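You operate a simulated robot arm through the tools that you are given. There is no shell and no other tool. Be economical: measure what you need, move in short steps, check, and stop when the job is done.

You run a simulated robot arm. Do the job below in one go: nothing can be reset, and whatever is moved stays where it is left.

Task
Bleed tank 1 down to the green band.
Fine: shut valve C1 first, flip the yellow lid open, hold the orange lever down, shut the lid, open C1 again; leave all else as it is.

Only the result counts: the job must be done as asked and must still hold three seconds after the hand-in. Knocking over, shifting, dropping, spilling or breaking anything else fails it. A push-on lid holds only when it is set on centred and level and pressed home; a screw cap is set on level and turned clockwise until tight.

Robot
A 7-joint arm with a three-finger gripper, on a carriage that runs on a rail from [-1709, 337] to [724, -143] (x, y) and turns from -154 to 178 degrees about z. Base frame: it is fixed where the carriage stands at the start and does not move with it; the origin is on the floor, on the carriage's upright axis, x ahead of it, y to its left, z up. Lengths are in mm, angles in degrees, forces in N, time in s.
With the tool pointing down near the work surface it reaches from about 180 to 700 mm from the robot's upright axis, wherever it stands. Its first joint turns from -115.0 to 115.0 degrees. Places, roughly: black control box [1300, 200, 1100]; black plug of the cold head [2300, 800, 1500]; blue flow knob [500, 200, 900]; blue valve knob [200, 500, 1200]; braided hose end [2200, 500, 1500]; brass nut [2200, 600, 1400]; clamp of the cold head [2300, 700, 1300]; green lever on the post [-200, 400, 1000]; green valve knob [800, 400, 1200]; grey knob of the black control box [1300, 100, 1100]; orange heater switch [1400, 100, 1200]; orange vent lever [900, 300, 1200]; pump switch of the gas panel [400, 200, 900]; purple valve knob [-700, 600, 1100]; red brake lever [-700, 400, 800]; tank 1 [900, 400, 600]. Payload 2.69 kg.
The tool frame sits at the grasp point between the pads (the TCP): z along the fingers, y along the line on which they close. The tips reach 30 mm beyond it. The gripper opens to 128 mm. The gripper's body begins 117 mm behind the TCP.
Orientation is that of the tool frame in the base frame, as a unit quaternion [x, y, z, w]. With the fingers straight down and closing along the base's y, the tool's x points along the base's -x, its y along +y and its z along -z.

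Tools
- The arm moves only by the tool drive_tool. Its arguments are lists of equal length, an entry for each row: "linear": the shift along the tool's x, y, z in m, a list of three; "rotation": the turn, a rotation vector about the tool's x, y, z in degrees, a list of three. In form: {"linear": [[x, y, z], ...], "rotation": [[wx, wy, wz], ...]}. A call has 1 to 12 rows; each row is the pose to reach, as a shift and turn from the pose commanded when the call began, along the tool's axes at that moment. "gripper" is the finger opening in m, from 0 to 0.128, set as the call begins (left out, the last holds). Each row takes 0.2 s and may step no farther than 50 mm and 8.6 degrees from the row before; otherwise, or with a gripper value out of range, the whole call is refused. Where a pose cannot be reached the arm comes as near as it can. A force on the tool above 90 N (or 10 N above the force at the start of the call, whichever is more), or a blocked arm, ends the call early, and 0.2 s more pass. Each finger halts on what it meets, pressing with about 31 N; the grip force reading is that of the motor and also rises with nothing between the fingers. The clock runs only during rows and for 0.2 s after the last one: add rows that repeat a pose to give the fingers time. The reply holds the time, the measured pose of the TCP, the force on the tool along the base axes, the opening and the grip force, in the units named above and with some noise, with the torque about the TCP (base axes, N m) and any sound that the robot's microphone picked up, and new pictures: "views" is both (left out), scene, wrist or none.
- Cameras (640 x 400 px; columns grow to the right, rows downward): "scene" is now at [-35.8, 219.2, 1700.8]; the picture's right is [0.92, -0.40, 0.00], its down [-0.37, -0.85, -0.36] and it looks along [0.15, 0.33, -0.93] (base axes); focal length 214 px, centre (320, 200). "wrist" rides on the gripper at [58, 54, -131] in the tool frame; the picture's right is [-0.68, 0.74, 0.00], its down [-0.62, -0.57, -0.55] and it looks along [-0.40, -0.37, 0.84] (tool axes); focal length 234 px, centre (320, 200). There is no depth. A picture from a camera that has moved, and an enlarged one, comes with that camera's place and axes in the base frame and with its lens.
- slide_trunk(by): slides the trunk up (or, below 0, down) by that many mm; the arm and the scene camera ride with it, the base frame stays. It gives what a move gives, with no picture.
- steer(legs): drives the robot by 1 to 6 legs, each [ahead, left, turn to the left] in mm, mm and degrees, along the robot's own axes; the way and the turn of a leg run together, so that a leg with both is an arc; at most 1500 mm and 180 degrees a leg. The arm and the cameras ride along, it lands a little off, and it stops where it bumps. It keeps to its track: a leg is cut to what the track allows. It gives what a move gives, and a new picture of the scene camera.
- turn_head(pan, tilt): turns the head with the scene camera to pan (to the left, within 155 degrees either way) and tilt (down, from -29 to 69), counted from straight ahead of the robot. It gives what a move gives, and a new picture of the scene camera.
- enlarge(camera, box): a new picture of the part [left, top, right, bottom] of that camera's present view, enlarged. It takes no simulated time.
- finish_job(): hands the job in; it is judged then, once.

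Work in short steps. Places have to be worked out from the pictures, the camera data and where the tool is seen: move nearer, look again, correct. Check each grasp and each placing, and mend what went wrong. You have 120 turns and 260 pictures in all, those below and enlarged ones among them. Open the gripper and draw the arm clear of the work before you hand the job in, unless the task says otherwise; then end with one line.

The tools are called after "Request:" by a JSON object that holds its "fn" and its "kwargs". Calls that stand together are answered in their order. drive_tool: Moves the arm, as the interface text tells. Its arguments: {"type":"object","properties":{"linear":{"type":"array"},"rotation":{"type":"array"},"gripper":{"type":"number"},"views":{"type":"string","enum":["both","scene","wrist","none"]}},"required":["linear","rotation"]} The other tools are called the same way: slide_trunk (by) slides the trunk up or down; steer (legs) drives the base; turn_head (pan, tilt) turns the head that bears the scene camera; enlarge (camera, box) takes an enlarged picture of a part of a camera's view; finish_job () hands the job in.

At the start:

```text
clock: 0.0
ee_pos: [436.2, 229.2, 1402.8]
orientation: [0.0, 1.0, 0.001, 0.002]
wrist_force: [-0.3, 0.1, -0.2]
moment: [0.0, 0.01, -0.01]
opening: 127.7
grasp_force: 0.0
trunk travel left (down, up): [-887.0, 103.0]
robot x, y, heading: [2.2, -2.3, 0.1]
head pan, tilt: [66.3, 68.8]
```

scene: 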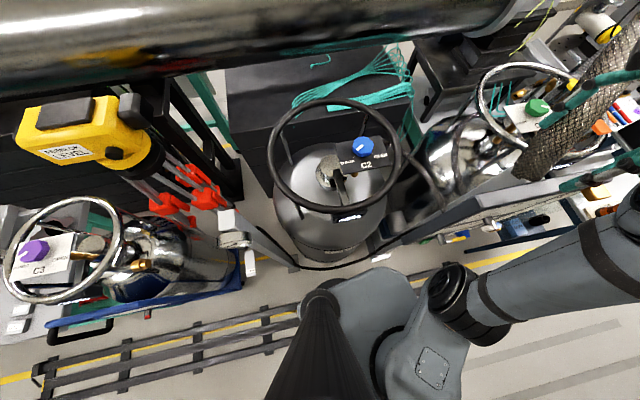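
wrist: 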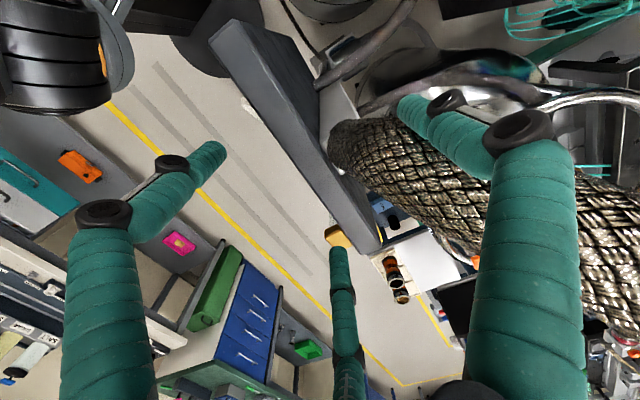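

I need a look at tank 1 and its fittings first; I turn the head toward it.

Request:
{"fn": "turn_head", "kwargs": {"pan": 25, "tilt": 40}}

```text
clock: 1.1
ee_pos: [437.2, 230.2, 1403.7]
orientation: [0.001, 1.0, 0.001, 0.002]
wrist_force: [0.6, -0.5, 1.1]
moment: [0.0, -0.02, 0.02]
opening: 127.9
grasp_force: 0.1
trunk travel left (down, up): [-887.0, 103.0]
robot x, y, heading: [-0.3, -0.2, 0.1]
head pan, tilt: [25.0, 40.0]
camera scene: at [18.7, 204.1, 1736.9], right [0.42, -0.91, 0.0], down [-0.58, -0.27, -0.77], along [0.69, 0.32, -0.64], focal length 214 px, centre (320, 200)
```

scene: 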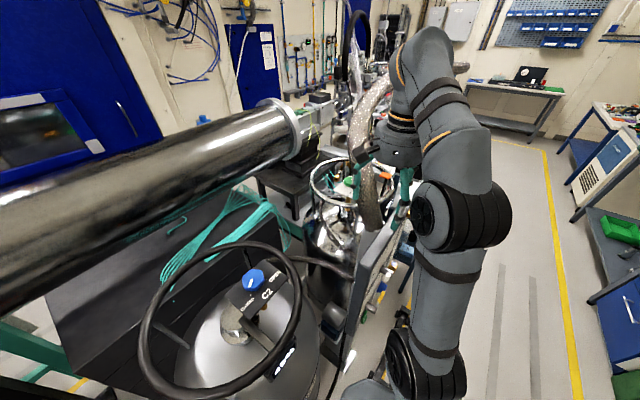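

The arm stands close to the braided hose; I draw the hand back to the right, away from the fittings, before driving.

Request:
{"fn": "drive_tool", "kwargs": {"linear": [[0, -0.05, 0], [0, -0.1, 0], [0, -0.15, 0], [0, -0.2, 0], [0, -0.25, 0], [0, -0.3, 0], [0, -0.35, 0], [0, -0.4, 0], [0, -0.45, 0], [0.03, -0.48, 0]], "rotation": [[0, 0, 0], [0, 0, 0], [0, 0, 0], [0, 0, 0], [0, 0, 0], [0, 0, 0], [0, 0, 0], [0, 0, 0], [0, 0, 0], [0, 0, 0]], "views": "scene"}}

```text
clock: 3.3
ee_pos: [403.0, -250.3, 1403.2]
orientation: [0.001, 1.0, 0.001, 0.001]
wrist_force: [-0.3, 0.0, 0.1]
moment: [0.02, -0.09, 0.02]
opening: 127.9
grasp_force: 0.0
trunk travel left (down, up): [-887.0, 103.0]
robot x, y, heading: [2.0, 1.0, -0.2]
head pan, tilt: [25.0, 40.0]
camera scene: at [14.7, 203.2, 1737.1], right [0.42, -0.91, 0.0], down [-0.58, -0.27, -0.77], along [0.7, 0.32, -0.64], focal length 214 px, centre (320, 200)
```

scene: 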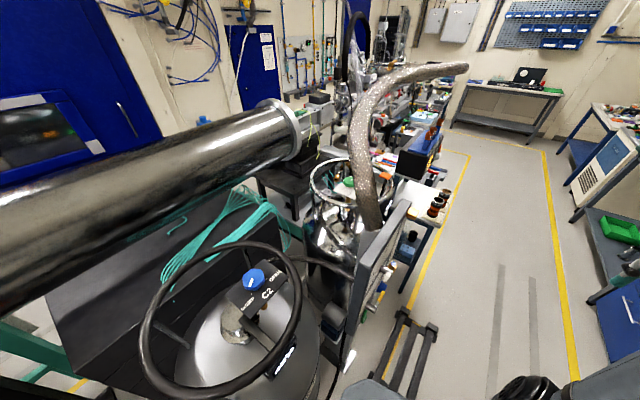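

Hose rises from the panel near (650, 250). I drive part of the way along the rail and look again.

Request:
{"fn": "steer", "kwargs": {"legs": [[300, -59, 0]]}}

Request:
{"fn": "turn_head", "kwargs": {"pan": 40, "tilt": 40}}

```text
clock: 5.4
ee_pos: [711.6, -306.6, 1401.3]
orientation: [-0.002, 1.0, 0.001, 0.001]
wrist_force: [-0.7, -0.2, -0.4]
moment: [-0.01, 0.04, 0.01]
opening: 128.0
grasp_force: 0.0
trunk travel left (down, up): [-887.0, 103.0]
robot x, y, heading: [306.4, -58.2, 0.4]
head pan, tilt: [25.0, 40.0]
camera scene: at [322.5, 144.0, 1736.9], right [0.43, -0.9, 0.0], down [-0.58, -0.27, -0.77], along [0.69, 0.33, -0.64], focal length 214 px, centre (320, 200)
```

scene: 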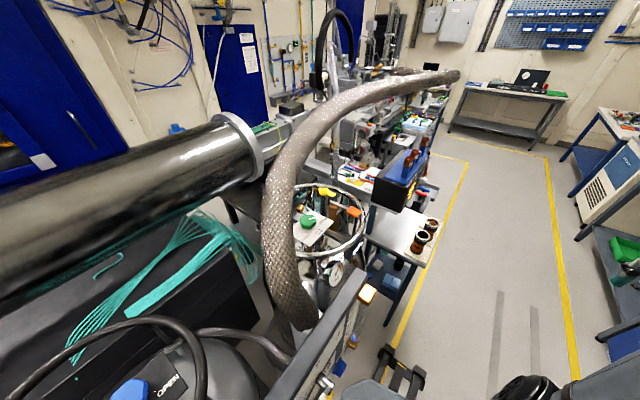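

```text
clock: 6.2
ee_pos: [711.1, -308.1, 1401.5]
orientation: [-0.003, 1.0, 0.0, 0.001]
wrist_force: [-0.5, -0.6, -0.2]
moment: [-0.01, -0.01, -0.01]
opening: 127.9
grasp_force: 0.1
trunk travel left (down, up): [-887.0, 103.0]
robot x, y, heading: [307.8, -62.3, 0.1]
head pan, tilt: [40.0, 40.0]
camera scene: at [310.3, 162.6, 1736.9], right [0.65, -0.76, 0.0], down [-0.49, -0.41, -0.77], along [0.59, 0.49, -0.64], focal length 214 px, centre (320, 200)
```

scene: 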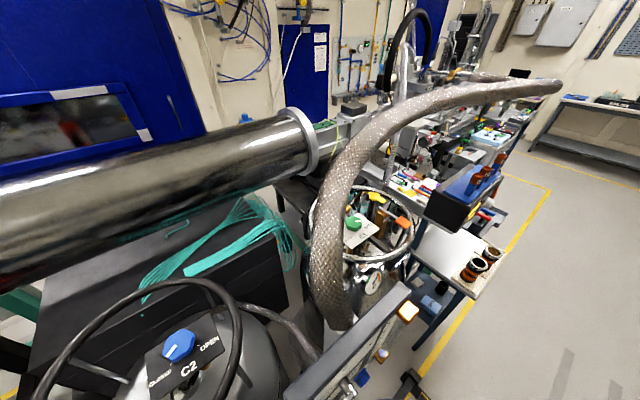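

The hose arches from about (540, 330, 1490) over to (1430, 60, 1576), above tank 1's top. I'll drive further and lower the trunk so I can look and reach under it.

Request:
{"fn": "steer", "kwargs": {"legs": [[280, -56, 0]]}}

Request:
{"fn": "turn_head", "kwargs": {"pan": 65, "tilt": 45}}

```text
clock: 8.1
ee_pos: [989.8, -359.5, 1401.2]
orientation: [-0.005, 1.0, 0.0, 0.0]
wrist_force: [-0.1, 0.7, 0.2]
moment: [0.0, 0.02, -0.01]
opening: 127.8
grasp_force: 0.1
trunk travel left (down, up): [-887.0, 103.0]
robot x, y, heading: [577.4, -114.9, 0.7]
head pan, tilt: [40.0, 40.0]
camera scene: at [584.3, 108.3, 1736.9], right [0.65, -0.76, 0.0], down [-0.49, -0.42, -0.77], along [0.58, 0.5, -0.64], focal length 214 px, centre (320, 200)
```

scene: 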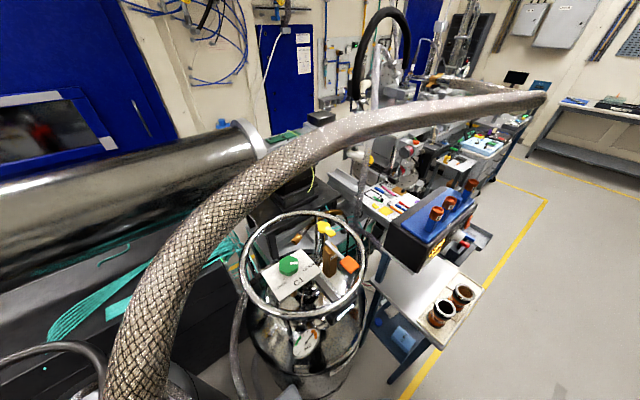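

```text
clock: 9.0
ee_pos: [987.5, -359.2, 1401.2]
orientation: [-0.005, 1.0, 0.001, 0.001]
wrist_force: [-0.6, -0.7, 0.1]
moment: [-0.01, -0.01, 0.01]
opening: 127.8
grasp_force: 0.1
trunk travel left (down, up): [-887.0, 103.0]
robot x, y, heading: [577.9, -113.3, 0.6]
head pan, tilt: [65.0, 45.0]
camera scene: at [553.0, 127.1, 1729.7], right [0.91, -0.41, 0.0], down [-0.29, -0.64, -0.71], along [0.29, 0.64, -0.71], focal length 214 px, centre (320, 200)
```

scene: 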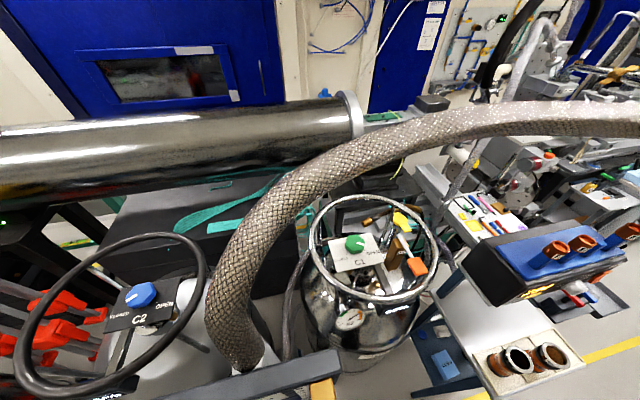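

Tank 1's head (C1 knob, yellow lid, orange lever, gauge) is in view; I enlarge it.

Request:
{"fn": "enlarge", "kwargs": {"camera": "scene", "box": [300, 185, 450, 345]}}

Request:
{"fn": "enlarge", "kwargs": {"camera": "scene", "box": [325, 205, 435, 275]}}

```text
2.50 times, centred on (375, 265) of scene
camera zoom: at [553.0, 127.1, 1729.7], right [0.91, -0.41, 0.0], down [-0.29, -0.64, -0.71], along [0.29, 0.64, -0.71], focal length 536 px, centre (182, 38)
```

zoom: 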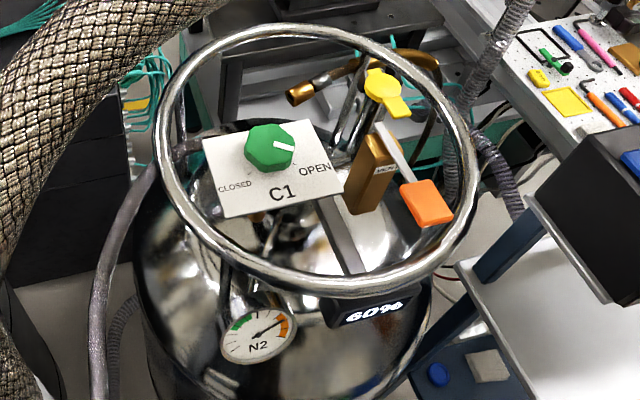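

```text
5.71 times, centred on (380, 240) of scene
camera zoom: at [553.0, 127.1, 1729.7], right [0.91, -0.41, 0.0], down [-0.29, -0.64, -0.71], along [0.29, 0.64, -0.71], focal length 1226 px, centre (-23, -29)
```

zoom: 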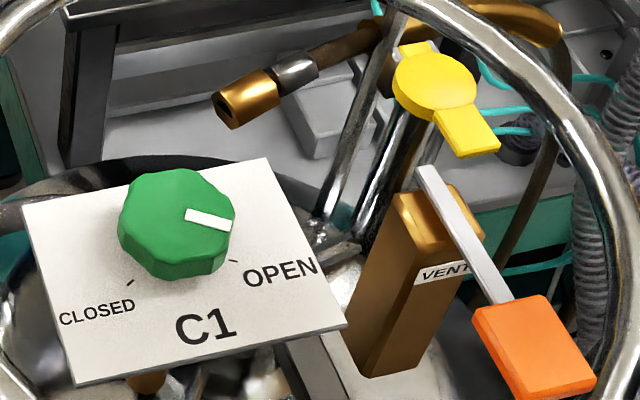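

Estimates: C1 knob ≈ (792, 410, 1185), lid ≈ (967, 415, 1200), lever pad ≈ (910, 275, 1190); hose at about y 340, z 1580 above them. I drive near the rail's end and look at the arm's shape.

Request:
{"fn": "steer", "kwargs": {"legs": [[115, -23, 0]]}}

Request:
{"fn": "turn_head", "kwargs": {"pan": -20, "tilt": 50}}

```text
clock: 10.2
ee_pos: [1100.0, -381.9, 1401.2]
orientation: [-0.003, 1.0, -0.001, 0.001]
wrist_force: [-0.7, -0.2, 0.0]
moment: [-0.01, 0.01, 0.04]
opening: 128.1
grasp_force: 0.1
trunk travel left (down, up): [-887.0, 103.0]
robot x, y, heading: [695.1, -139.5, 0.5]
head pan, tilt: [65.0, 45.0]
camera scene: at [665.1, 105.3, 1729.7], right [0.91, -0.42, 0.0], down [-0.29, -0.64, -0.71], along [0.29, 0.64, -0.71], focal length 214 px, centre (320, 200)
```

scene: 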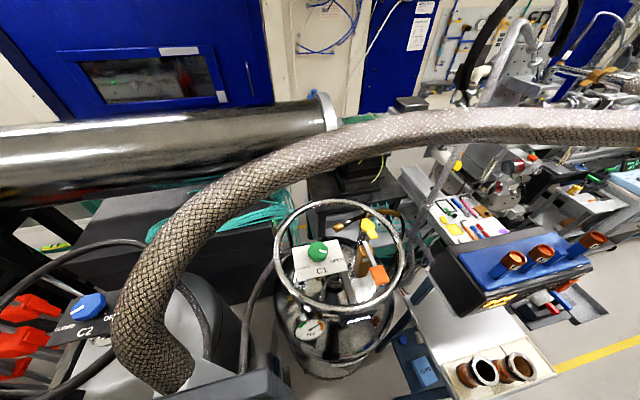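

```text
clock: 11.8
ee_pos: [1101.0, -381.9, 1402.3]
orientation: [-0.003, 1.0, 0.001, 0.001]
wrist_force: [0.5, 0.7, 0.1]
moment: [0.04, 0.01, 0.0]
opening: 128.3
grasp_force: 0.1
trunk travel left (down, up): [-887.0, 103.0]
robot x, y, heading: [689.6, -137.5, 0.6]
head pan, tilt: [-20.0, 50.0]
camera scene: at [704.5, 5.4, 1722.8], right [-0.33, -0.94, 0.0], down [-0.72, 0.26, -0.64], along [0.61, -0.21, -0.77], focal length 214 px, centre (320, 200)
```

scene: 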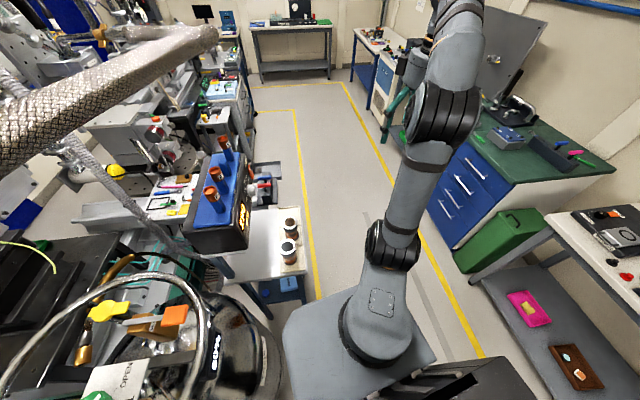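

The arm mount is in front of the head; turning the base left will keep the arm from passing beside the head. First I pull the hand in toward the aisle.

Request:
{"fn": "drive_tool", "kwargs": {"linear": [[0.05, -0.01, 0], [0.1, -0.02, 0], [0.15, -0.03, 0], [0.2, -0.04, 0], [0.24, -0.05, 0]], "rotation": [[0, 0, 0], [0, 0, 0], [0, 0, 0], [0, 0, 0], [0, 0, 0]], "views": "none"}}

Request:
{"fn": "slide_trunk", "kwargs": {"by": -250}}

Request:
{"fn": "steer", "kwargs": {"legs": [[0, 0, 60]]}}

Request:
{"fn": "turn_head", "kwargs": {"pan": -5, "tilt": 25}}

```text
refused: row 1 steps farther than a row can; nothing moved
```

```text
clock: 14.4
ee_pos: [1099.9, -382.7, 1152.0]
orientation: [-0.002, 1.0, 0.0, 0.001]
wrist_force: [-0.1, 0.5, 0.1]
moment: [0.03, -0.01, 0.03]
opening: 128.1
grasp_force: 0.1
trunk travel left (down, up): [-637.0, 353.0]
robot x, y, heading: [693.9, -138.8, 0.7]
head pan, tilt: [-20.0, 50.0]
```

```text
clock: 17.5
ee_pos: [1128.8, 49.1, 1154.4]
orientation: [-0.472, 0.88, -0.047, 0.002]
wrist_force: [34.5, -78.7, 12.3]
moment: [6.2, 1.93, -6.85]
opening: 124.1
grasp_force: 0.0
trunk travel left (down, up): [-637.0, 353.0]
robot x, y, heading: [689.3, -136.8, 61.9]
head pan, tilt: [-20.0, 50.0]
camera scene: at [580.6, -78.3, 1474.5], right [0.66, -0.75, -0.01], down [-0.58, -0.5, -0.65], along [0.48, 0.44, -0.76], focal length 214 px, centre (320, 200)
```

scene: 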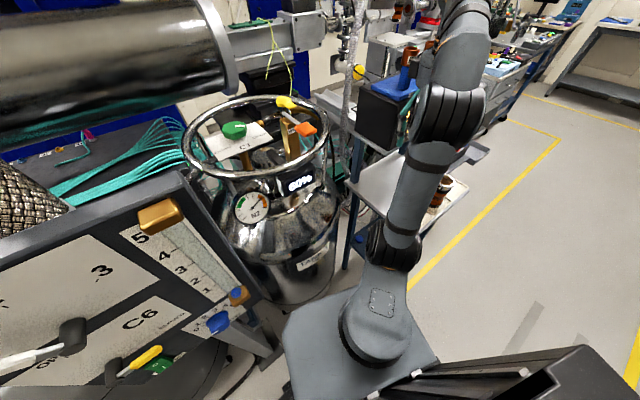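

```text
clock: 18.4
ee_pos: [1127.5, 49.1, 1155.0]
orientation: [-0.462, 0.885, -0.058, 0.002]
wrist_force: [13.8, -38.0, 11.0]
moment: [3.21, 0.5, -3.4]
opening: 126.7
grasp_force: 0.0
trunk travel left (down, up): [-637.0, 353.0]
robot x, y, heading: [690.6, -136.3, 61.5]
head pan, tilt: [-5.0, 25.0]
camera scene: at [569.5, -43.0, 1511.2], right [0.83, -0.55, -0.01], down [-0.23, -0.35, -0.91], along [0.5, 0.76, -0.42], focal length 214 px, centre (320, 200)
```

scene: 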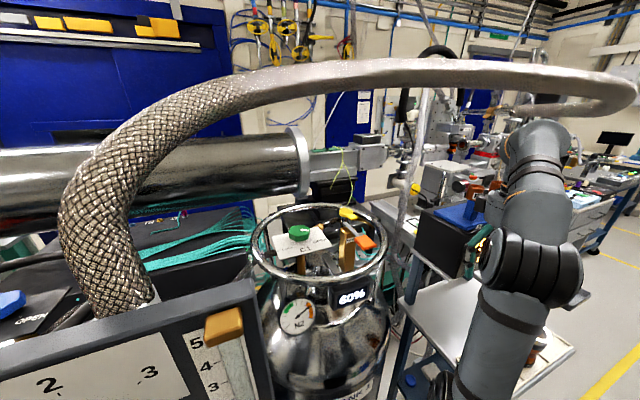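

The refused move meant the hand was swung out too far and it is pressing on something (probably the control box). I turn back gently right away.

Request:
{"fn": "steer", "kwargs": {"legs": [[0, 0, -20]]}}

```text
clock: 19.9
ee_pos: [1165.2, -93.9, 1153.4]
orientation: [-0.313, 0.948, -0.053, -0.009]
wrist_force: [0.8, 0.7, 0.3]
moment: [0.02, 0.01, -0.01]
opening: 127.9
grasp_force: 0.1
trunk travel left (down, up): [-637.0, 353.0]
robot x, y, heading: [694.5, -136.4, 42.1]
head pan, tilt: [-5.0, 25.0]
camera scene: at [609.7, 3.5, 1510.3], right [0.6, -0.8, 0.0], down [-0.34, -0.25, -0.91], along [0.73, 0.54, -0.42], focal length 214 px, centre (320, 200)
```

scene: 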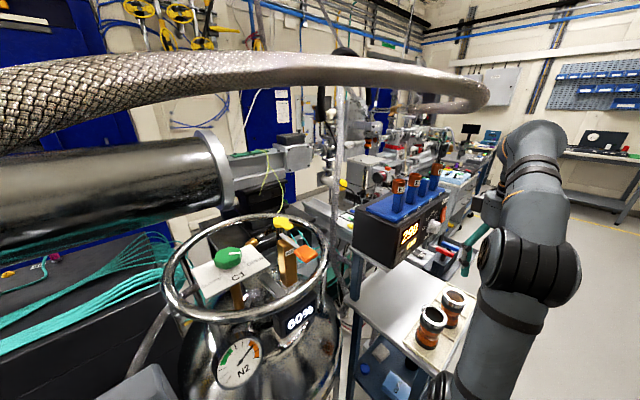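

Contact is gone. I check the control box and its surroundings for damage.

Request:
{"fn": "enlarge", "kwargs": {"camera": "scene", "box": [320, 150, 500, 380]}}

Request:
{"fn": "drive_tool", "kwargs": {"linear": [[0.0, 0, 0]], "rotation": [[0, 0, 0]], "views": "wrist"}}

```text
1.74 times, centred on (410, 265) of scene
camera zoom: at [609.7, 3.5, 1510.3], right [0.6, -0.8, 0.0], down [-0.34, -0.25, -0.91], along [0.73, 0.54, -0.42], focal length 373 px, centre (164, 87)
```

zoom: 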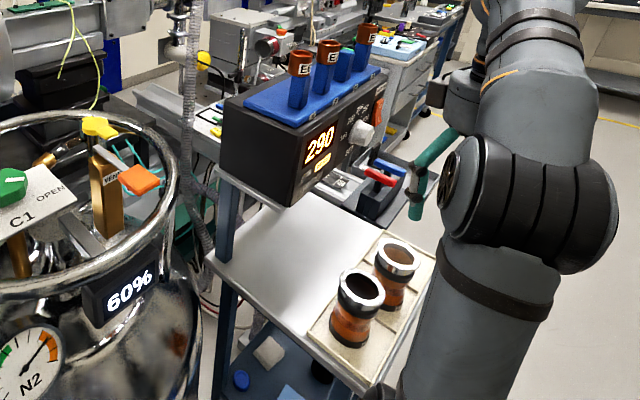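

```text
clock: 20.2
ee_pos: [1165.2, -93.5, 1153.7]
orientation: [-0.313, 0.948, -0.054, -0.008]
wrist_force: [-0.6, 0.4, 0.5]
moment: [0.02, 0.01, 0.03]
opening: 128.1
grasp_force: 0.0
trunk travel left (down, up): [-637.0, 353.0]
robot x, y, heading: [690.3, -138.0, 42.1]
head pan, tilt: [-5.0, 25.0]
camera wrist: at [1084.2, -71.3, 1280.5], right [0.11, 0.99, -0.1], down [0.82, -0.03, 0.57], along [0.56, -0.15, -0.82], focal length 234 px, centre (320, 200)
```

wrist: 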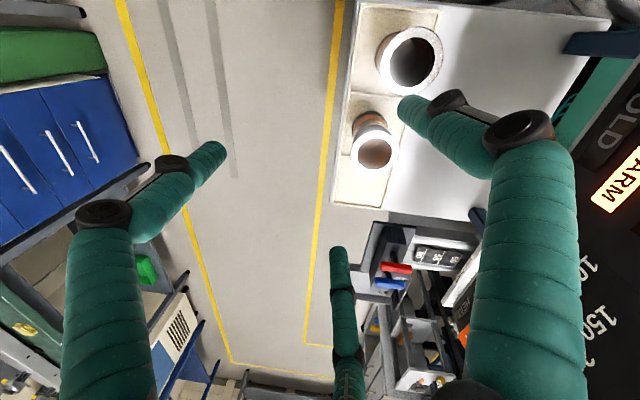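

Nothing appears displaced. I pull the hand in toward the robot and level it.

Request:
{"fn": "drive_tool", "kwargs": {"linear": [[0.04, 0.017, 0], [0.08, 0.034, 0], [0.12, 0.051, 0], [0.16, 0.068, 0], [0.2, 0.085, 0], [0.236, 0.1, 0]], "rotation": [[-1, -0.5, 0], [-2, -1, 0], [-3, -1.5, 0], [-4, -2, 0], [-5, -2.5, 0], [-5.6, -2.8, 0]], "views": "scene"}}

```text
clock: 21.6
ee_pos: [920.6, -154.9, 1156.3]
orientation: [-0.298, 0.955, 0.0, -0.008]
wrist_force: [9.8, 17.6, -0.2]
moment: [-2.46, 1.41, 0.15]
opening: 127.9
grasp_force: 0.0
trunk travel left (down, up): [-637.0, 353.0]
robot x, y, heading: [691.3, -137.4, 42.0]
head pan, tilt: [-5.0, 25.0]
camera scene: at [609.9, 3.8, 1510.6], right [0.6, -0.8, 0.0], down [-0.34, -0.25, -0.91], along [0.73, 0.54, -0.42], focal length 214 px, centre (320, 200)
```

scene: 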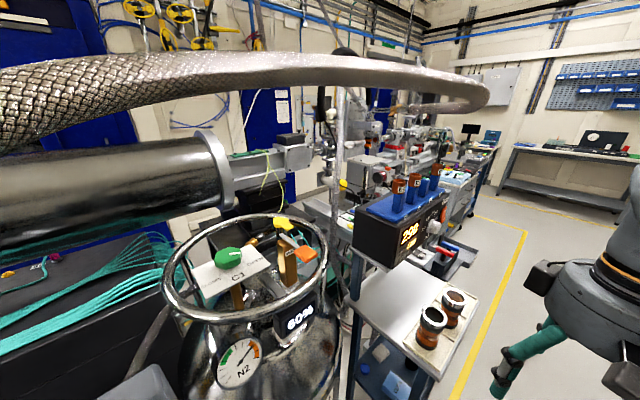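

There is a slight contact, likely with the robot's own base. I raise the hand and move it slightly out.

Request:
{"fn": "drive_tool", "kwargs": {"linear": [[-0.03, 0, -0.03], [-0.06, 0, -0.06], [-0.06, 0, -0.11], [-0.06, 0, -0.16], [-0.06, 0, -0.2]], "rotation": [[0, 0, 0], [0, 0, 0], [0, 0, 0], [0, 0, 0], [0, 0, 0]], "views": "scene"}}

```text
clock: 22.9
ee_pos: [954.8, -115.6, 1169.7]
orientation: [-0.313, 0.95, 0.001, 0.0]
wrist_force: [-0.3, -0.3, 0.6]
moment: [-0.03, -0.01, 0.0]
opening: 128.1
grasp_force: 0.1
out of reach, approached as far as the arm can: row 1, 2, 3, 4, 5
trunk travel left (down, up): [-637.0, 353.0]
robot x, y, heading: [692.6, -137.6, 41.8]
head pan, tilt: [-5.0, 25.0]
camera scene: at [609.2, 3.3, 1510.3], right [0.6, -0.8, 0.0], down [-0.34, -0.25, -0.91], along [0.73, 0.54, -0.42], focal length 214 px, centre (320, 200)
```

scene: 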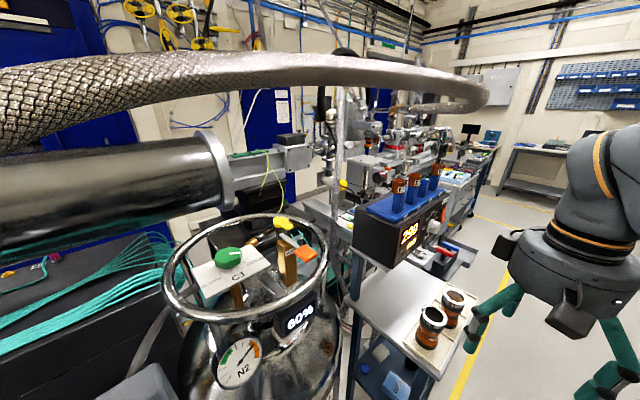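

I turn the base a bit more left with the hand now close in.

Request:
{"fn": "steer", "kwargs": {"legs": [[0, 0, 18]]}}

```text
clock: 24.2
ee_pos: [936.8, -37.0, 1170.4]
orientation: [-0.455, 0.891, 0.0, -0.001]
wrist_force: [0.2, 0.3, -0.1]
moment: [0.0, 0.03, 0.01]
opening: 128.0
grasp_force: 0.0
trunk travel left (down, up): [-637.0, 353.0]
robot x, y, heading: [694.7, -135.4, 59.3]
head pan, tilt: [-5.0, 25.0]
camera scene: at [571.0, -28.0, 1510.2], right [0.81, -0.58, 0.0], down [-0.25, -0.34, -0.91], along [0.53, 0.74, -0.42], focal length 214 px, centre (320, 200)
```

scene: 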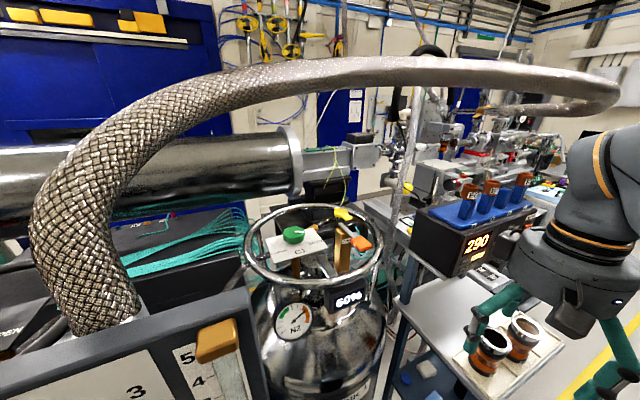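

Refined: knob (793, 410, 1182), lid (970, 415, 1193), lever pad (914, 277, 1183), ring centre (840, 375) radius ~185 at z ~1165. I raise the hand and bring it outward.

Request:
{"fn": "drive_tool", "kwargs": {"linear": [[-0.025, 0.009, -0.035], [-0.05, 0.018, -0.07], [-0.076, 0.026, -0.1], [-0.09, 0.03, -0.14], [-0.1, 0.035, -0.18]], "rotation": [[0, 0, 0], [0, 0, 0], [0, 0, 0], [0, 0, 0], [0, 0, 0]], "views": "scene"}}

```text
clock: 25.4
ee_pos: [935.6, 26.3, 1170.0]
orientation: [-0.456, 0.89, 0.0, -0.002]
wrist_force: [0.6, 1.6, 0.2]
moment: [-0.13, 0.08, -0.03]
opening: 128.0
grasp_force: 0.0
out of reach, approached as far as the arm can: row 1, 2, 3, 4, 5
trunk travel left (down, up): [-637.0, 353.0]
robot x, y, heading: [689.5, -134.6, 59.3]
head pan, tilt: [-5.0, 25.0]
camera scene: at [573.6, -24.4, 1510.1], right [0.81, -0.58, 0.0], down [-0.25, -0.35, -0.9], along [0.53, 0.74, -0.43], focal length 214 px, centre (320, 200)
```

scene: 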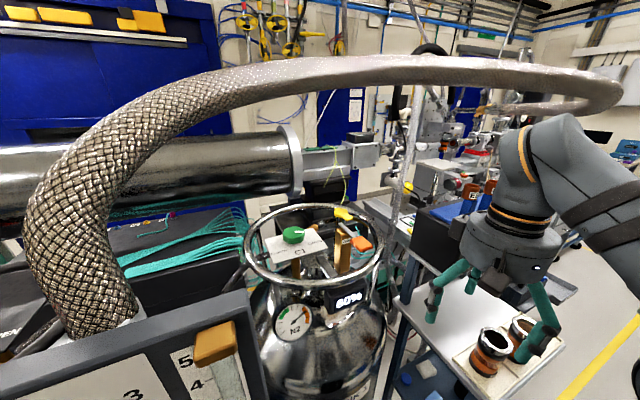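

With the tool straight down the height is capped near 1170 here, and upright it would come too close to the hose. I tilt the hand forward ~40° while raising it.

Request:
{"fn": "drive_tool", "kwargs": {"linear": [[0, 0.01, -0.02], [0, 0.02, -0.05], [0, 0.03, -0.08], [0, 0.04, -0.11], [0, 0.05, -0.15], [0, 0.05, -0.15]], "rotation": [[0, -8, 0], [0, -16, 0], [0, -24, 0], [0, -32, 0], [0, -40, 0], [0, -40, 0]], "views": "scene"}}

```text
clock: 26.8
ee_pos: [937.2, 52.2, 1320.7]
orientation: [-0.427, 0.836, 0.157, 0.305]
wrist_force: [-0.3, -0.5, 0.6]
moment: [-0.01, -0.02, -0.02]
opening: 128.0
grasp_force: 0.0
out of reach, approached as far as the arm can: row 4, 5, 6
trunk travel left (down, up): [-637.0, 353.0]
robot x, y, heading: [691.9, -131.4, 59.3]
head pan, tilt: [-5.0, 25.0]
camera scene: at [569.9, -28.6, 1510.2], right [0.81, -0.58, 0.0], down [-0.24, -0.34, -0.91], along [0.53, 0.74, -0.42], focal length 214 px, centre (320, 200)
```

scene: 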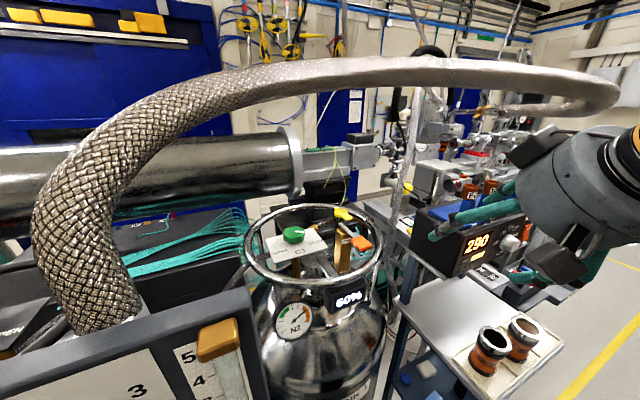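

The tilted pose works. I move the hand toward the knob (stopping short at about (785, 300, 1300)), yawing 22° to the left.

Request:
{"fn": "drive_tool", "kwargs": {"linear": [[-0.01, 0.038, 0.0127], [-0.0205, 0.0765, 0.0253], [-0.031, 0.115, 0.038], [-0.041, 0.153, 0.0506], [-0.0515, 0.1914, 0.0633], [-0.062, 0.23, 0.076], [-0.072, 0.268, 0.0886]], "rotation": [[-2, 0, -2.4], [-4, 0, -4.8], [-6.1, 0, -7.2], [-8.1, 0, -9.6], [-10.1, 0, -12], [-12.2, 0, -14.4], [-14.2, 0, -16.8]]}}

```text
clock: 28.4
ee_pos: [784.5, 302.5, 1296.2]
orientation: [-0.58, 0.74, 0.212, 0.267]
wrist_force: [-0.5, -0.4, 0.4]
moment: [0.0, -0.02, -0.04]
opening: 128.1
grasp_force: 0.1
out of reach, approached as far as the arm can: row 1, 2, 3
trunk travel left (down, up): [-637.0, 353.0]
robot x, y, heading: [691.1, -136.5, 59.4]
head pan, tilt: [-5.0, 25.0]
camera scene: at [569.8, -26.1, 1510.0], right [0.81, -0.58, 0.0], down [-0.25, -0.35, -0.91], along [0.53, 0.74, -0.42], focal length 214 px, centre (320, 200)
camera wrist: at [701.6, 189.7, 1357.9], right [-0.59, 0.68, 0.44], down [0.58, -0.02, 0.81], along [0.56, 0.73, -0.38], focal length 234 px, centre (320, 200)
```

scene: 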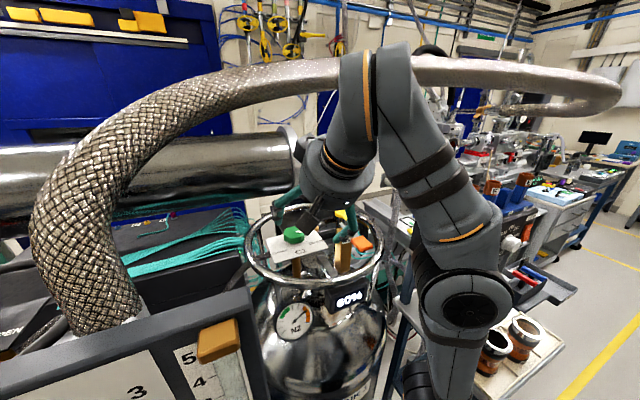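
wrist: 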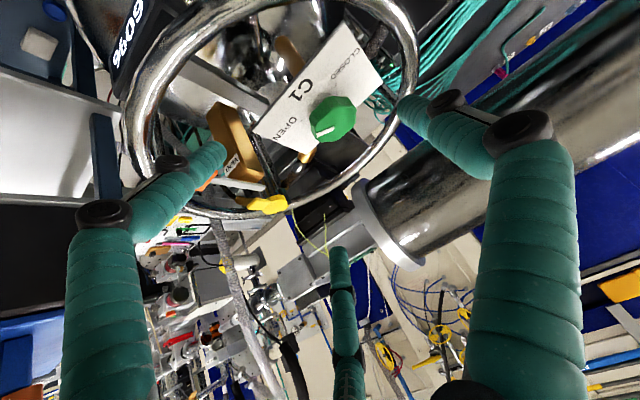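

The wrist view shows three visual fingers; I close the gripper partly in the air to learn how they move.

Request:
{"fn": "drive_tool", "kwargs": {"linear": [[0, 0, 0], [0, 0, 0], [0, 0, 0], [0, 0, 0], [0, 0, 0]], "rotation": [[0, 0, 0], [0, 0, 0], [0, 0, 0], [0, 0, 0], [0, 0, 0]], "gripper": 0.05, "views": "wrist"}}

Request:
{"fn": "enlarge", "kwargs": {"camera": "scene", "box": [240, 150, 400, 350]}}

```text
clock: 29.6
ee_pos: [785.2, 299.5, 1297.3]
orientation: [-0.579, 0.74, 0.212, 0.268]
wrist_force: [-0.6, -0.5, -0.3]
moment: [0.0, -0.01, 0.01]
opening: 50.0
grasp_force: 0.1
trunk travel left (down, up): [-637.0, 353.0]
robot x, y, heading: [689.8, -135.9, 59.5]
head pan, tilt: [-5.0, 25.0]
camera wrist: at [703.3, 187.6, 1358.6], right [-0.59, 0.68, 0.44], down [0.58, -0.02, 0.81], along [0.56, 0.73, -0.38], focal length 234 px, centre (320, 200)
```

wrist: 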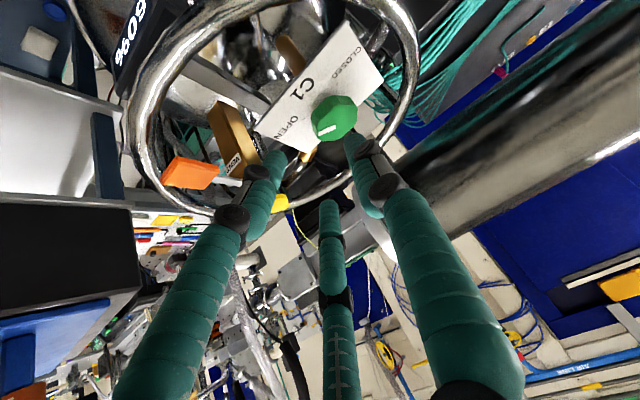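

```text
2.00 times, centred on (320, 250) of scene
camera zoom: at [571.0, -28.0, 1510.3], right [0.81, -0.58, 0.0], down [-0.25, -0.34, -0.91], along [0.53, 0.74, -0.42], focal length 429 px, centre (320, 100)
```

zoom: 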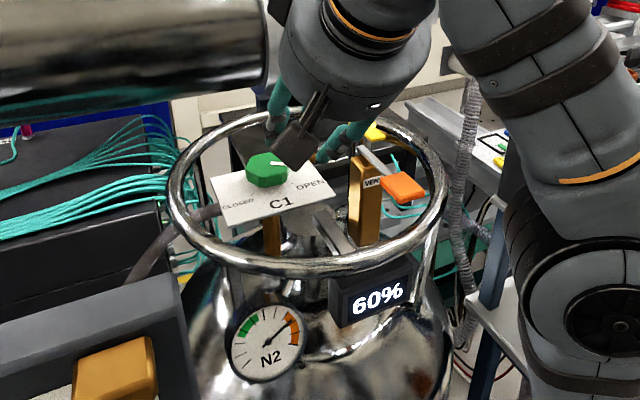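

It is a concentric hand; I'll treat it as closing along tool y. I set an opening of 90 mm and approach along the tool axis toward the knob, stopping ~55 mm short to look.

Request:
{"fn": "drive_tool", "kwargs": {"linear": [[-0.001, 0.006, 0.03], [-0.002, 0.012, 0.06], [-0.003, 0.018, 0.085]], "rotation": [[0, 0, 0], [0, 0, 0], [0, 0, 0]], "gripper": 0.09}}

```text
clock: 30.4
ee_pos: [784.1, 358.9, 1231.2]
orientation: [-0.578, 0.741, 0.213, 0.267]
wrist_force: [0.1, -0.8, 0.0]
moment: [-0.05, -0.02, 0.01]
opening: 89.7
grasp_force: 0.1
trunk travel left (down, up): [-637.0, 353.0]
robot x, y, heading: [692.7, -132.9, 59.7]
head pan, tilt: [-5.0, 25.0]
camera scene: at [570.9, -27.4, 1510.2], right [0.81, -0.58, 0.0], down [-0.25, -0.34, -0.91], along [0.53, 0.74, -0.42], focal length 214 px, centre (320, 200)
camera wrist: at [701.2, 246.9, 1294.0], right [-0.59, 0.68, 0.44], down [0.58, -0.02, 0.81], along [0.56, 0.73, -0.38], focal length 234 px, centre (320, 200)
```

scene: 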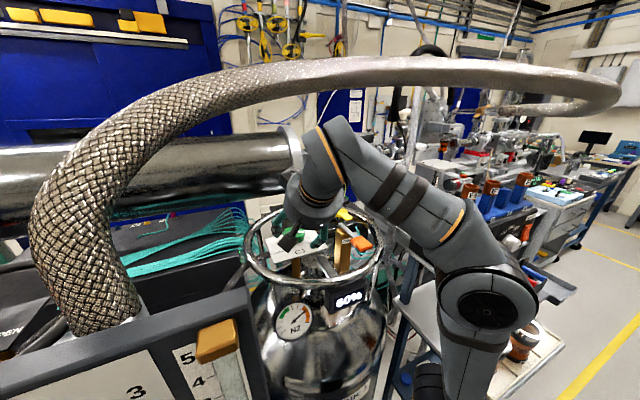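
wrist: 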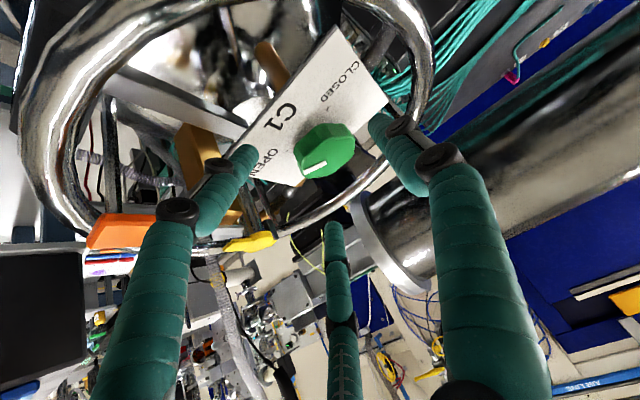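

Knob top centre triangulates to about (795, 411, 1177). I yaw the hand 25° counter-clockwise first to gain stroke for a clockwise turn.

Request:
{"fn": "drive_tool", "kwargs": {"linear": [[0, -0.006, -0.002], [0.0005, -0.012, -0.004], [0.001, -0.018, -0.006], [0.001, -0.018, -0.006]], "rotation": [[-5, 0, -6], [-10, 0, -12], [-15, 0, -18], [-16, 0, -19.2]]}}

```text
clock: 31.4
ee_pos: [799.2, 349.1, 1237.9]
orientation: [0.726, -0.597, -0.265, -0.217]
wrist_force: [0.2, -0.3, 0.1]
moment: [-0.03, -0.02, 0.01]
opening: 90.2
grasp_force: 0.0
trunk travel left (down, up): [-637.0, 353.0]
robot x, y, heading: [688.7, -133.9, 59.5]
head pan, tilt: [-5.0, 25.0]
camera scene: at [570.7, -28.0, 1510.2], right [0.81, -0.58, 0.0], down [-0.25, -0.34, -0.91], along [0.53, 0.74, -0.42], focal length 214 px, centre (320, 200)
camera wrist: at [772.2, 212.8, 1298.5], right [-0.82, 0.36, 0.44], down [0.53, 0.23, 0.81], along [0.2, 0.9, -0.38], focal length 234 px, centre (320, 200)
```

scene: 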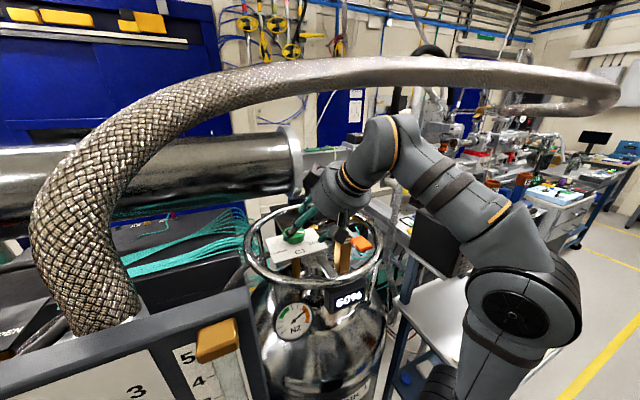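
wrist: 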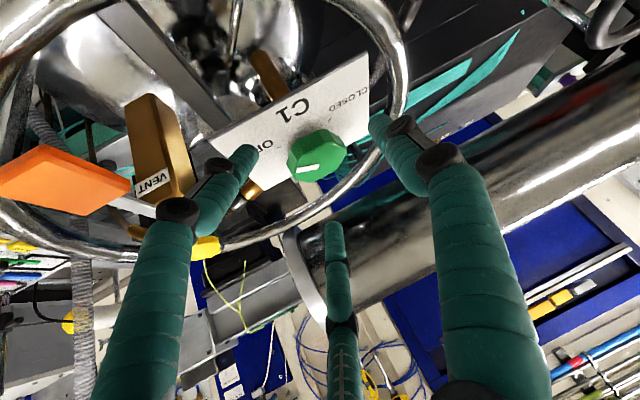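

I now advance the fingers over the knob along the tool axis.

Request:
{"fn": "drive_tool", "kwargs": {"linear": [[0.001, -0.003, 0.025], [0.002, -0.006, 0.048], [0.0027, -0.008, 0.06], [0.0027, -0.008, 0.066]], "rotation": [[0, 0, 0], [0, 0, 0], [0, 0, 0], [0, 0, 0]]}}

Request:
{"fn": "enlarge", "kwargs": {"camera": "scene", "box": [240, 180, 400, 280]}}

```text
clock: 32.4
ee_pos: [800.5, 390.6, 1185.7]
orientation: [0.726, -0.597, -0.265, -0.216]
wrist_force: [0.9, -1.4, 3.3]
moment: [-0.12, -0.19, -0.01]
opening: 96.4
grasp_force: 1.3
trunk travel left (down, up): [-637.0, 353.0]
robot x, y, heading: [694.8, -138.1, 59.5]
head pan, tilt: [-5.0, 25.0]
camera scene: at [571.1, -28.8, 1510.2], right [0.81, -0.58, 0.0], down [-0.25, -0.34, -0.91], along [0.53, 0.74, -0.42], focal length 214 px, centre (320, 200)
camera wrist: at [772.5, 254.5, 1247.4], right [-0.82, 0.37, 0.44], down [0.53, 0.23, 0.81], along [0.2, 0.9, -0.38], focal length 234 px, centre (320, 200)
```

scene: 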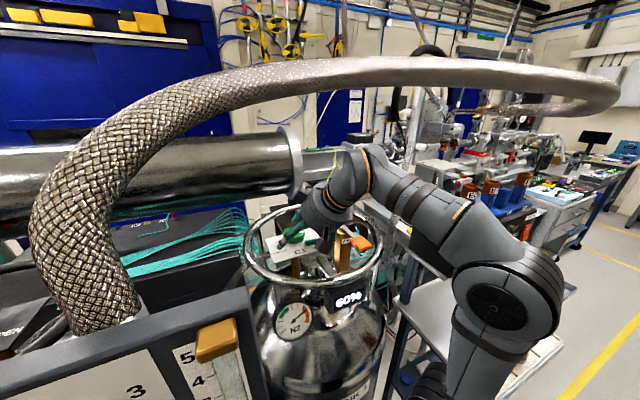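
wrist: 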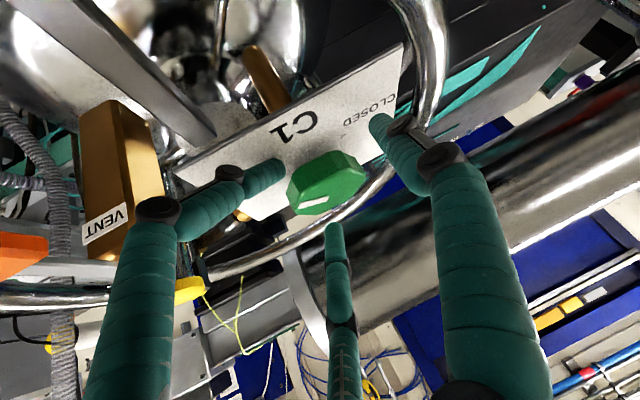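

```text
4.00 times, centred on (320, 230) of scene
camera zoom: at [571.1, -28.8, 1510.2], right [0.81, -0.58, 0.0], down [-0.25, -0.34, -0.91], along [0.53, 0.74, -0.42], focal length 858 px, centre (320, 80)
```

zoom: 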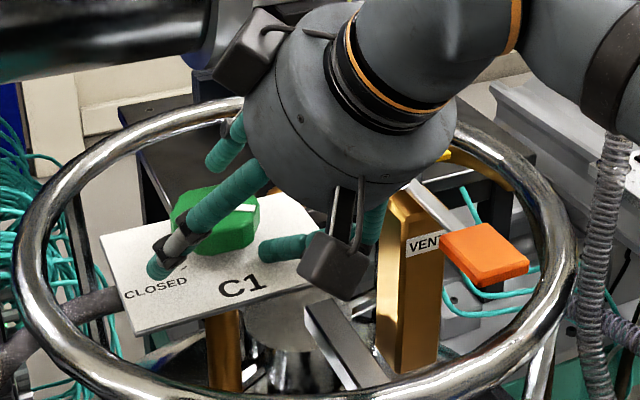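

Fingers straddle the knob with a light touch. I close the gripper on it and check.

Request:
{"fn": "drive_tool", "kwargs": {"linear": [[0, 0, 0], [0, 0, 0], [0, 0, 0], [0, 0, 0], [0, 0, 0]], "rotation": [[0, 0, 0], [0, 0, 0], [0, 0, 0], [0, 0, 0], [0, 0, 0]], "gripper": 0.04, "views": "wrist"}}

Request:
{"fn": "enlarge", "kwargs": {"camera": "scene", "box": [240, 180, 400, 280]}}

```text
clock: 33.6
ee_pos: [802.1, 386.6, 1189.3]
orientation: [0.725, -0.597, -0.265, -0.219]
wrist_force: [6.7, -18.5, 12.1]
moment: [-0.16, -0.14, -0.16]
opening: 59.9
grasp_force: 11.9
trunk travel left (down, up): [-637.0, 353.0]
robot x, y, heading: [690.1, -139.7, 59.6]
head pan, tilt: [-5.0, 25.0]
camera wrist: at [774.4, 250.1, 1249.7], right [-0.82, 0.36, 0.44], down [0.53, 0.22, 0.82], along [0.2, 0.9, -0.38], focal length 234 px, centre (320, 200)
```

wrist: 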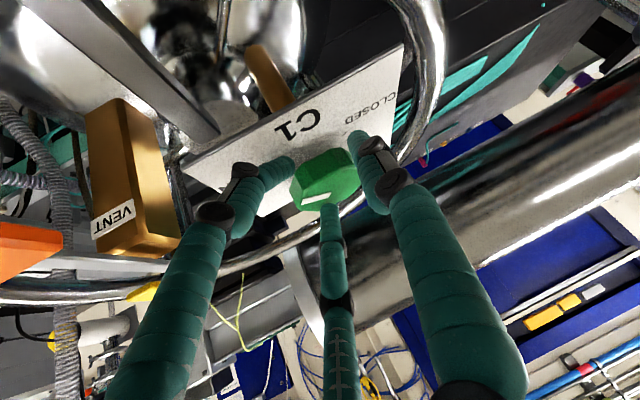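

```text
4.00 times, centred on (320, 230) of scene
camera zoom: at [572.4, -33.7, 1510.9], right [0.81, -0.58, 0.0], down [-0.25, -0.34, -0.91], along [0.53, 0.74, -0.42], focal length 858 px, centre (320, 80)
```

zoom: 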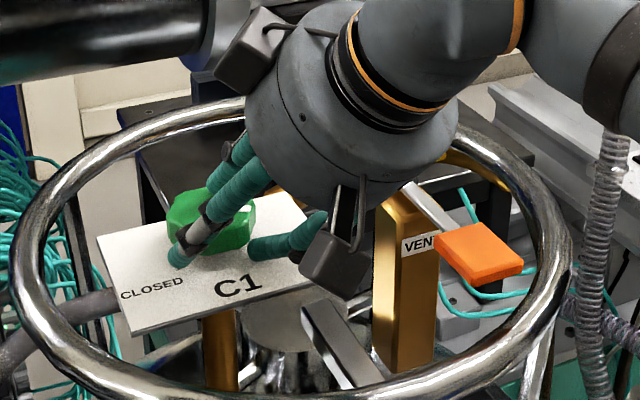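

The three fingers contact the knob (opening 60). I tighten slightly and test a 20° clockwise turn about the knob's axis.

Request:
{"fn": "drive_tool", "kwargs": {"linear": [[0, 0, 0], [0, 0, 0], [-0.0002, 0.002, 0.0001], [-0.0003, 0.0039, 0.0003], [-0.0006, 0.006, 0.0005], [-0.0008, 0.0077, 0.0007]], "rotation": [[0, 0, 0], [0, 0, 0], [3.2, 0, 3.8], [6.4, 0, 7.7], [9.7, 0, 11.5], [12.9, 0, 15.3]], "gripper": 0.025, "views": "wrist"}}

Request:
{"fn": "enlarge", "kwargs": {"camera": "scene", "box": [240, 180, 400, 280]}}

```text
clock: 35.0
ee_pos: [791.4, 384.9, 1191.0]
orientation: [-0.61, 0.713, 0.227, 0.263]
wrist_force: [4.1, -19.2, 30.4]
moment: [0.3, -1.01, -0.27]
opening: 52.2
grasp_force: 18.3
trunk travel left (down, up): [-637.0, 353.0]
robot x, y, heading: [692.6, -136.5, 59.6]
head pan, tilt: [-5.0, 25.0]
camera wrist: at [718.9, 265.6, 1250.7], right [-0.65, 0.62, 0.44], down [0.58, 0.02, 0.82], along [0.5, 0.78, -0.37], focal length 234 px, centre (320, 200)
```

wrist: 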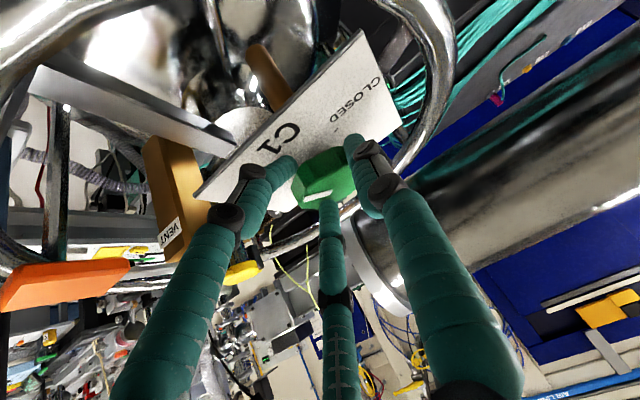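

```text
4.00 times, centred on (320, 230) of scene
camera zoom: at [571.0, -36.2, 1511.0], right [0.81, -0.58, 0.0], down [-0.25, -0.34, -0.91], along [0.53, 0.74, -0.42], focal length 858 px, centre (320, 80)
```

zoom: 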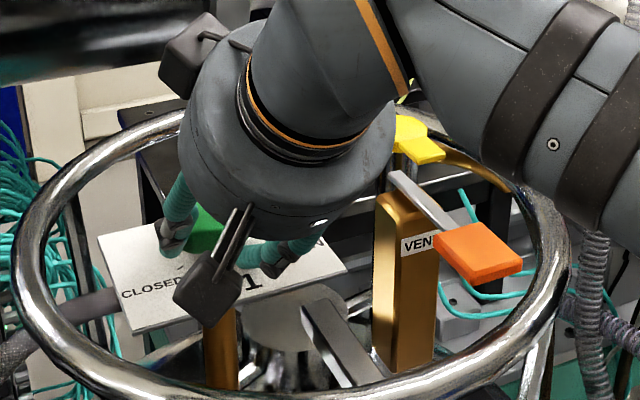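

I check the pointer against the label in an enlarged wrist view.

Request:
{"fn": "enlarge", "kwargs": {"camera": "wrist", "box": [220, 80, 440, 240]}}

```text
2.50 times, centred on (330, 160) of wrist
camera zoom: at [718.9, 265.6, 1250.7], right [-0.65, 0.62, 0.44], down [0.58, 0.02, 0.82], along [0.5, 0.78, -0.37], focal length 585 px, centre (295, 300)
```

zoom: 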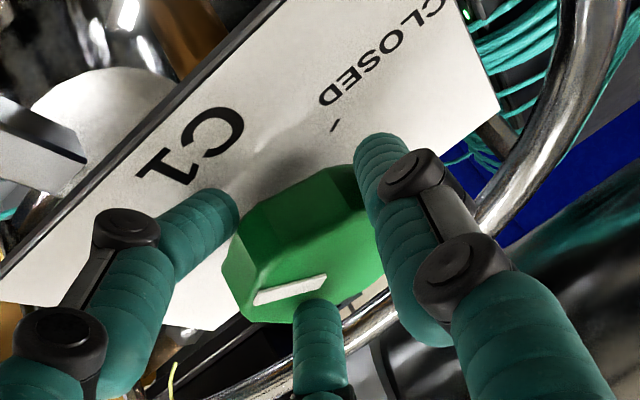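

The knob turned with the hand. I continue another 30° clockwise.

Request:
{"fn": "drive_tool", "kwargs": {"linear": [[-0.0002, 0.0022, 0.0002], [-0.0004, 0.0044, 0.0004], [-0.0007, 0.0065, 0.0006], [-0.0012, 0.0086, 0.0011], [-0.0019, 0.0107, 0.0016], [-0.0026, 0.0127, 0.0022]], "rotation": [[3.2, 0, 3.8], [6.4, 0, 7.7], [9.7, 0, 11.5], [12.9, 0, 15.3], [16.1, 0, 19.2], [19.3, 0, 23]], "views": "scene"}}

Request:
{"fn": "enlarge", "kwargs": {"camera": "wrist", "box": [220, 80, 440, 240]}}

```text
clock: 36.4
ee_pos: [776.5, 392.4, 1190.9]
orientation: [-0.405, 0.845, 0.153, 0.313]
wrist_force: [-10.9, -9.6, 40.5]
moment: [0.17, -1.19, 0.08]
opening: 51.8
grasp_force: 18.2
trunk travel left (down, up): [-637.0, 353.0]
robot x, y, heading: [689.4, -137.1, 59.6]
head pan, tilt: [-5.0, 25.0]
camera scene: at [567.3, -35.0, 1510.6], right [0.81, -0.58, 0.0], down [-0.24, -0.34, -0.91], along [0.53, 0.74, -0.42], focal length 214 px, centre (320, 200)
```

scene: 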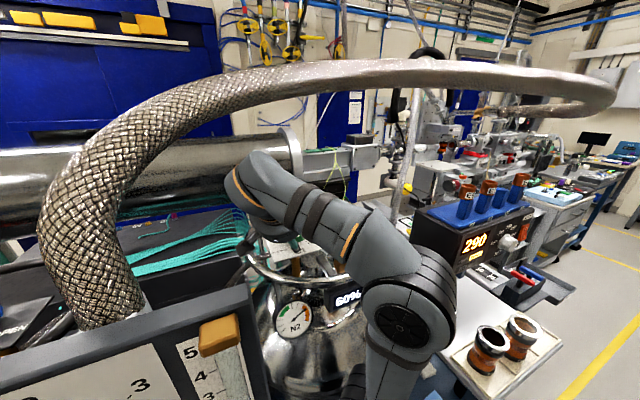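

```text
2.50 times, centred on (330, 160) of wrist
camera zoom: at [653.6, 325.5, 1250.8], right [-0.25, 0.86, 0.45], down [0.51, -0.27, 0.81], along [0.82, 0.43, -0.37], focal length 585 px, centre (295, 300)
```

zoom: 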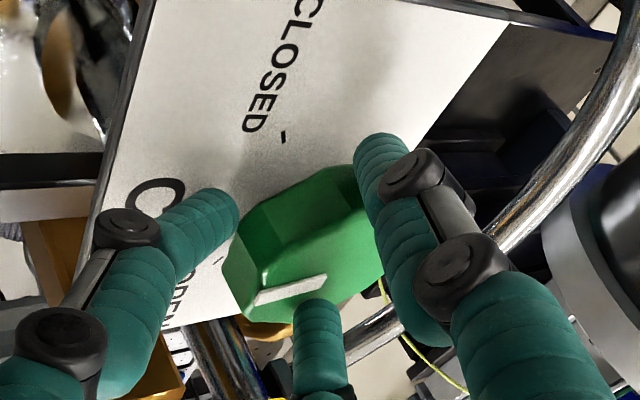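

Knob follows the hand; about 65° still to go. I release, retreat along the tool axis, to re-grip with the hand yawed back.

Request:
{"fn": "drive_tool", "kwargs": {"linear": [[0, 0, 0], [0, 0, 0], [0, 0, 0], [0, 0, 0], [0, 0, -0.03], [0, 0, -0.06]], "rotation": [[0, 0, 0], [0, 0, 0], [0, 0, 0], [0, 0, 0], [0, 0, 0], [0, 0, 0]], "gripper": 0.1, "views": "wrist"}}

```text
clock: 37.8
ee_pos: [756.2, 363.9, 1231.8]
orientation: [-0.405, 0.848, 0.149, 0.308]
wrist_force: [-1.1, 0.5, 0.7]
moment: [-0.03, -0.01, 0.02]
opening: 100.1
grasp_force: 0.1
trunk travel left (down, up): [-637.0, 353.0]
robot x, y, heading: [691.9, -135.3, 59.4]
head pan, tilt: [-5.0, 25.0]
camera wrist: at [633.9, 298.2, 1293.4], right [-0.25, 0.87, 0.44], down [0.52, -0.26, 0.82], along [0.82, 0.43, -0.38], focal length 234 px, centre (320, 200)
```

wrist: 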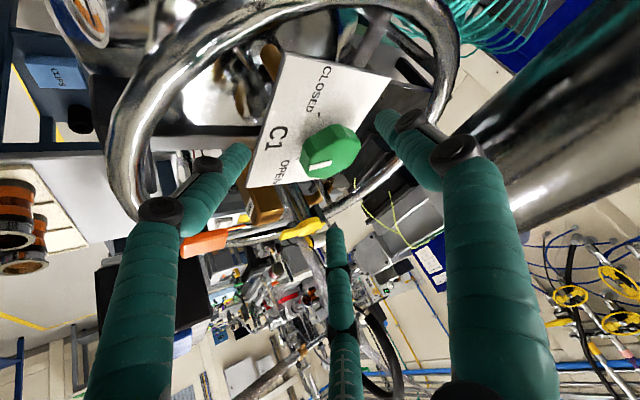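

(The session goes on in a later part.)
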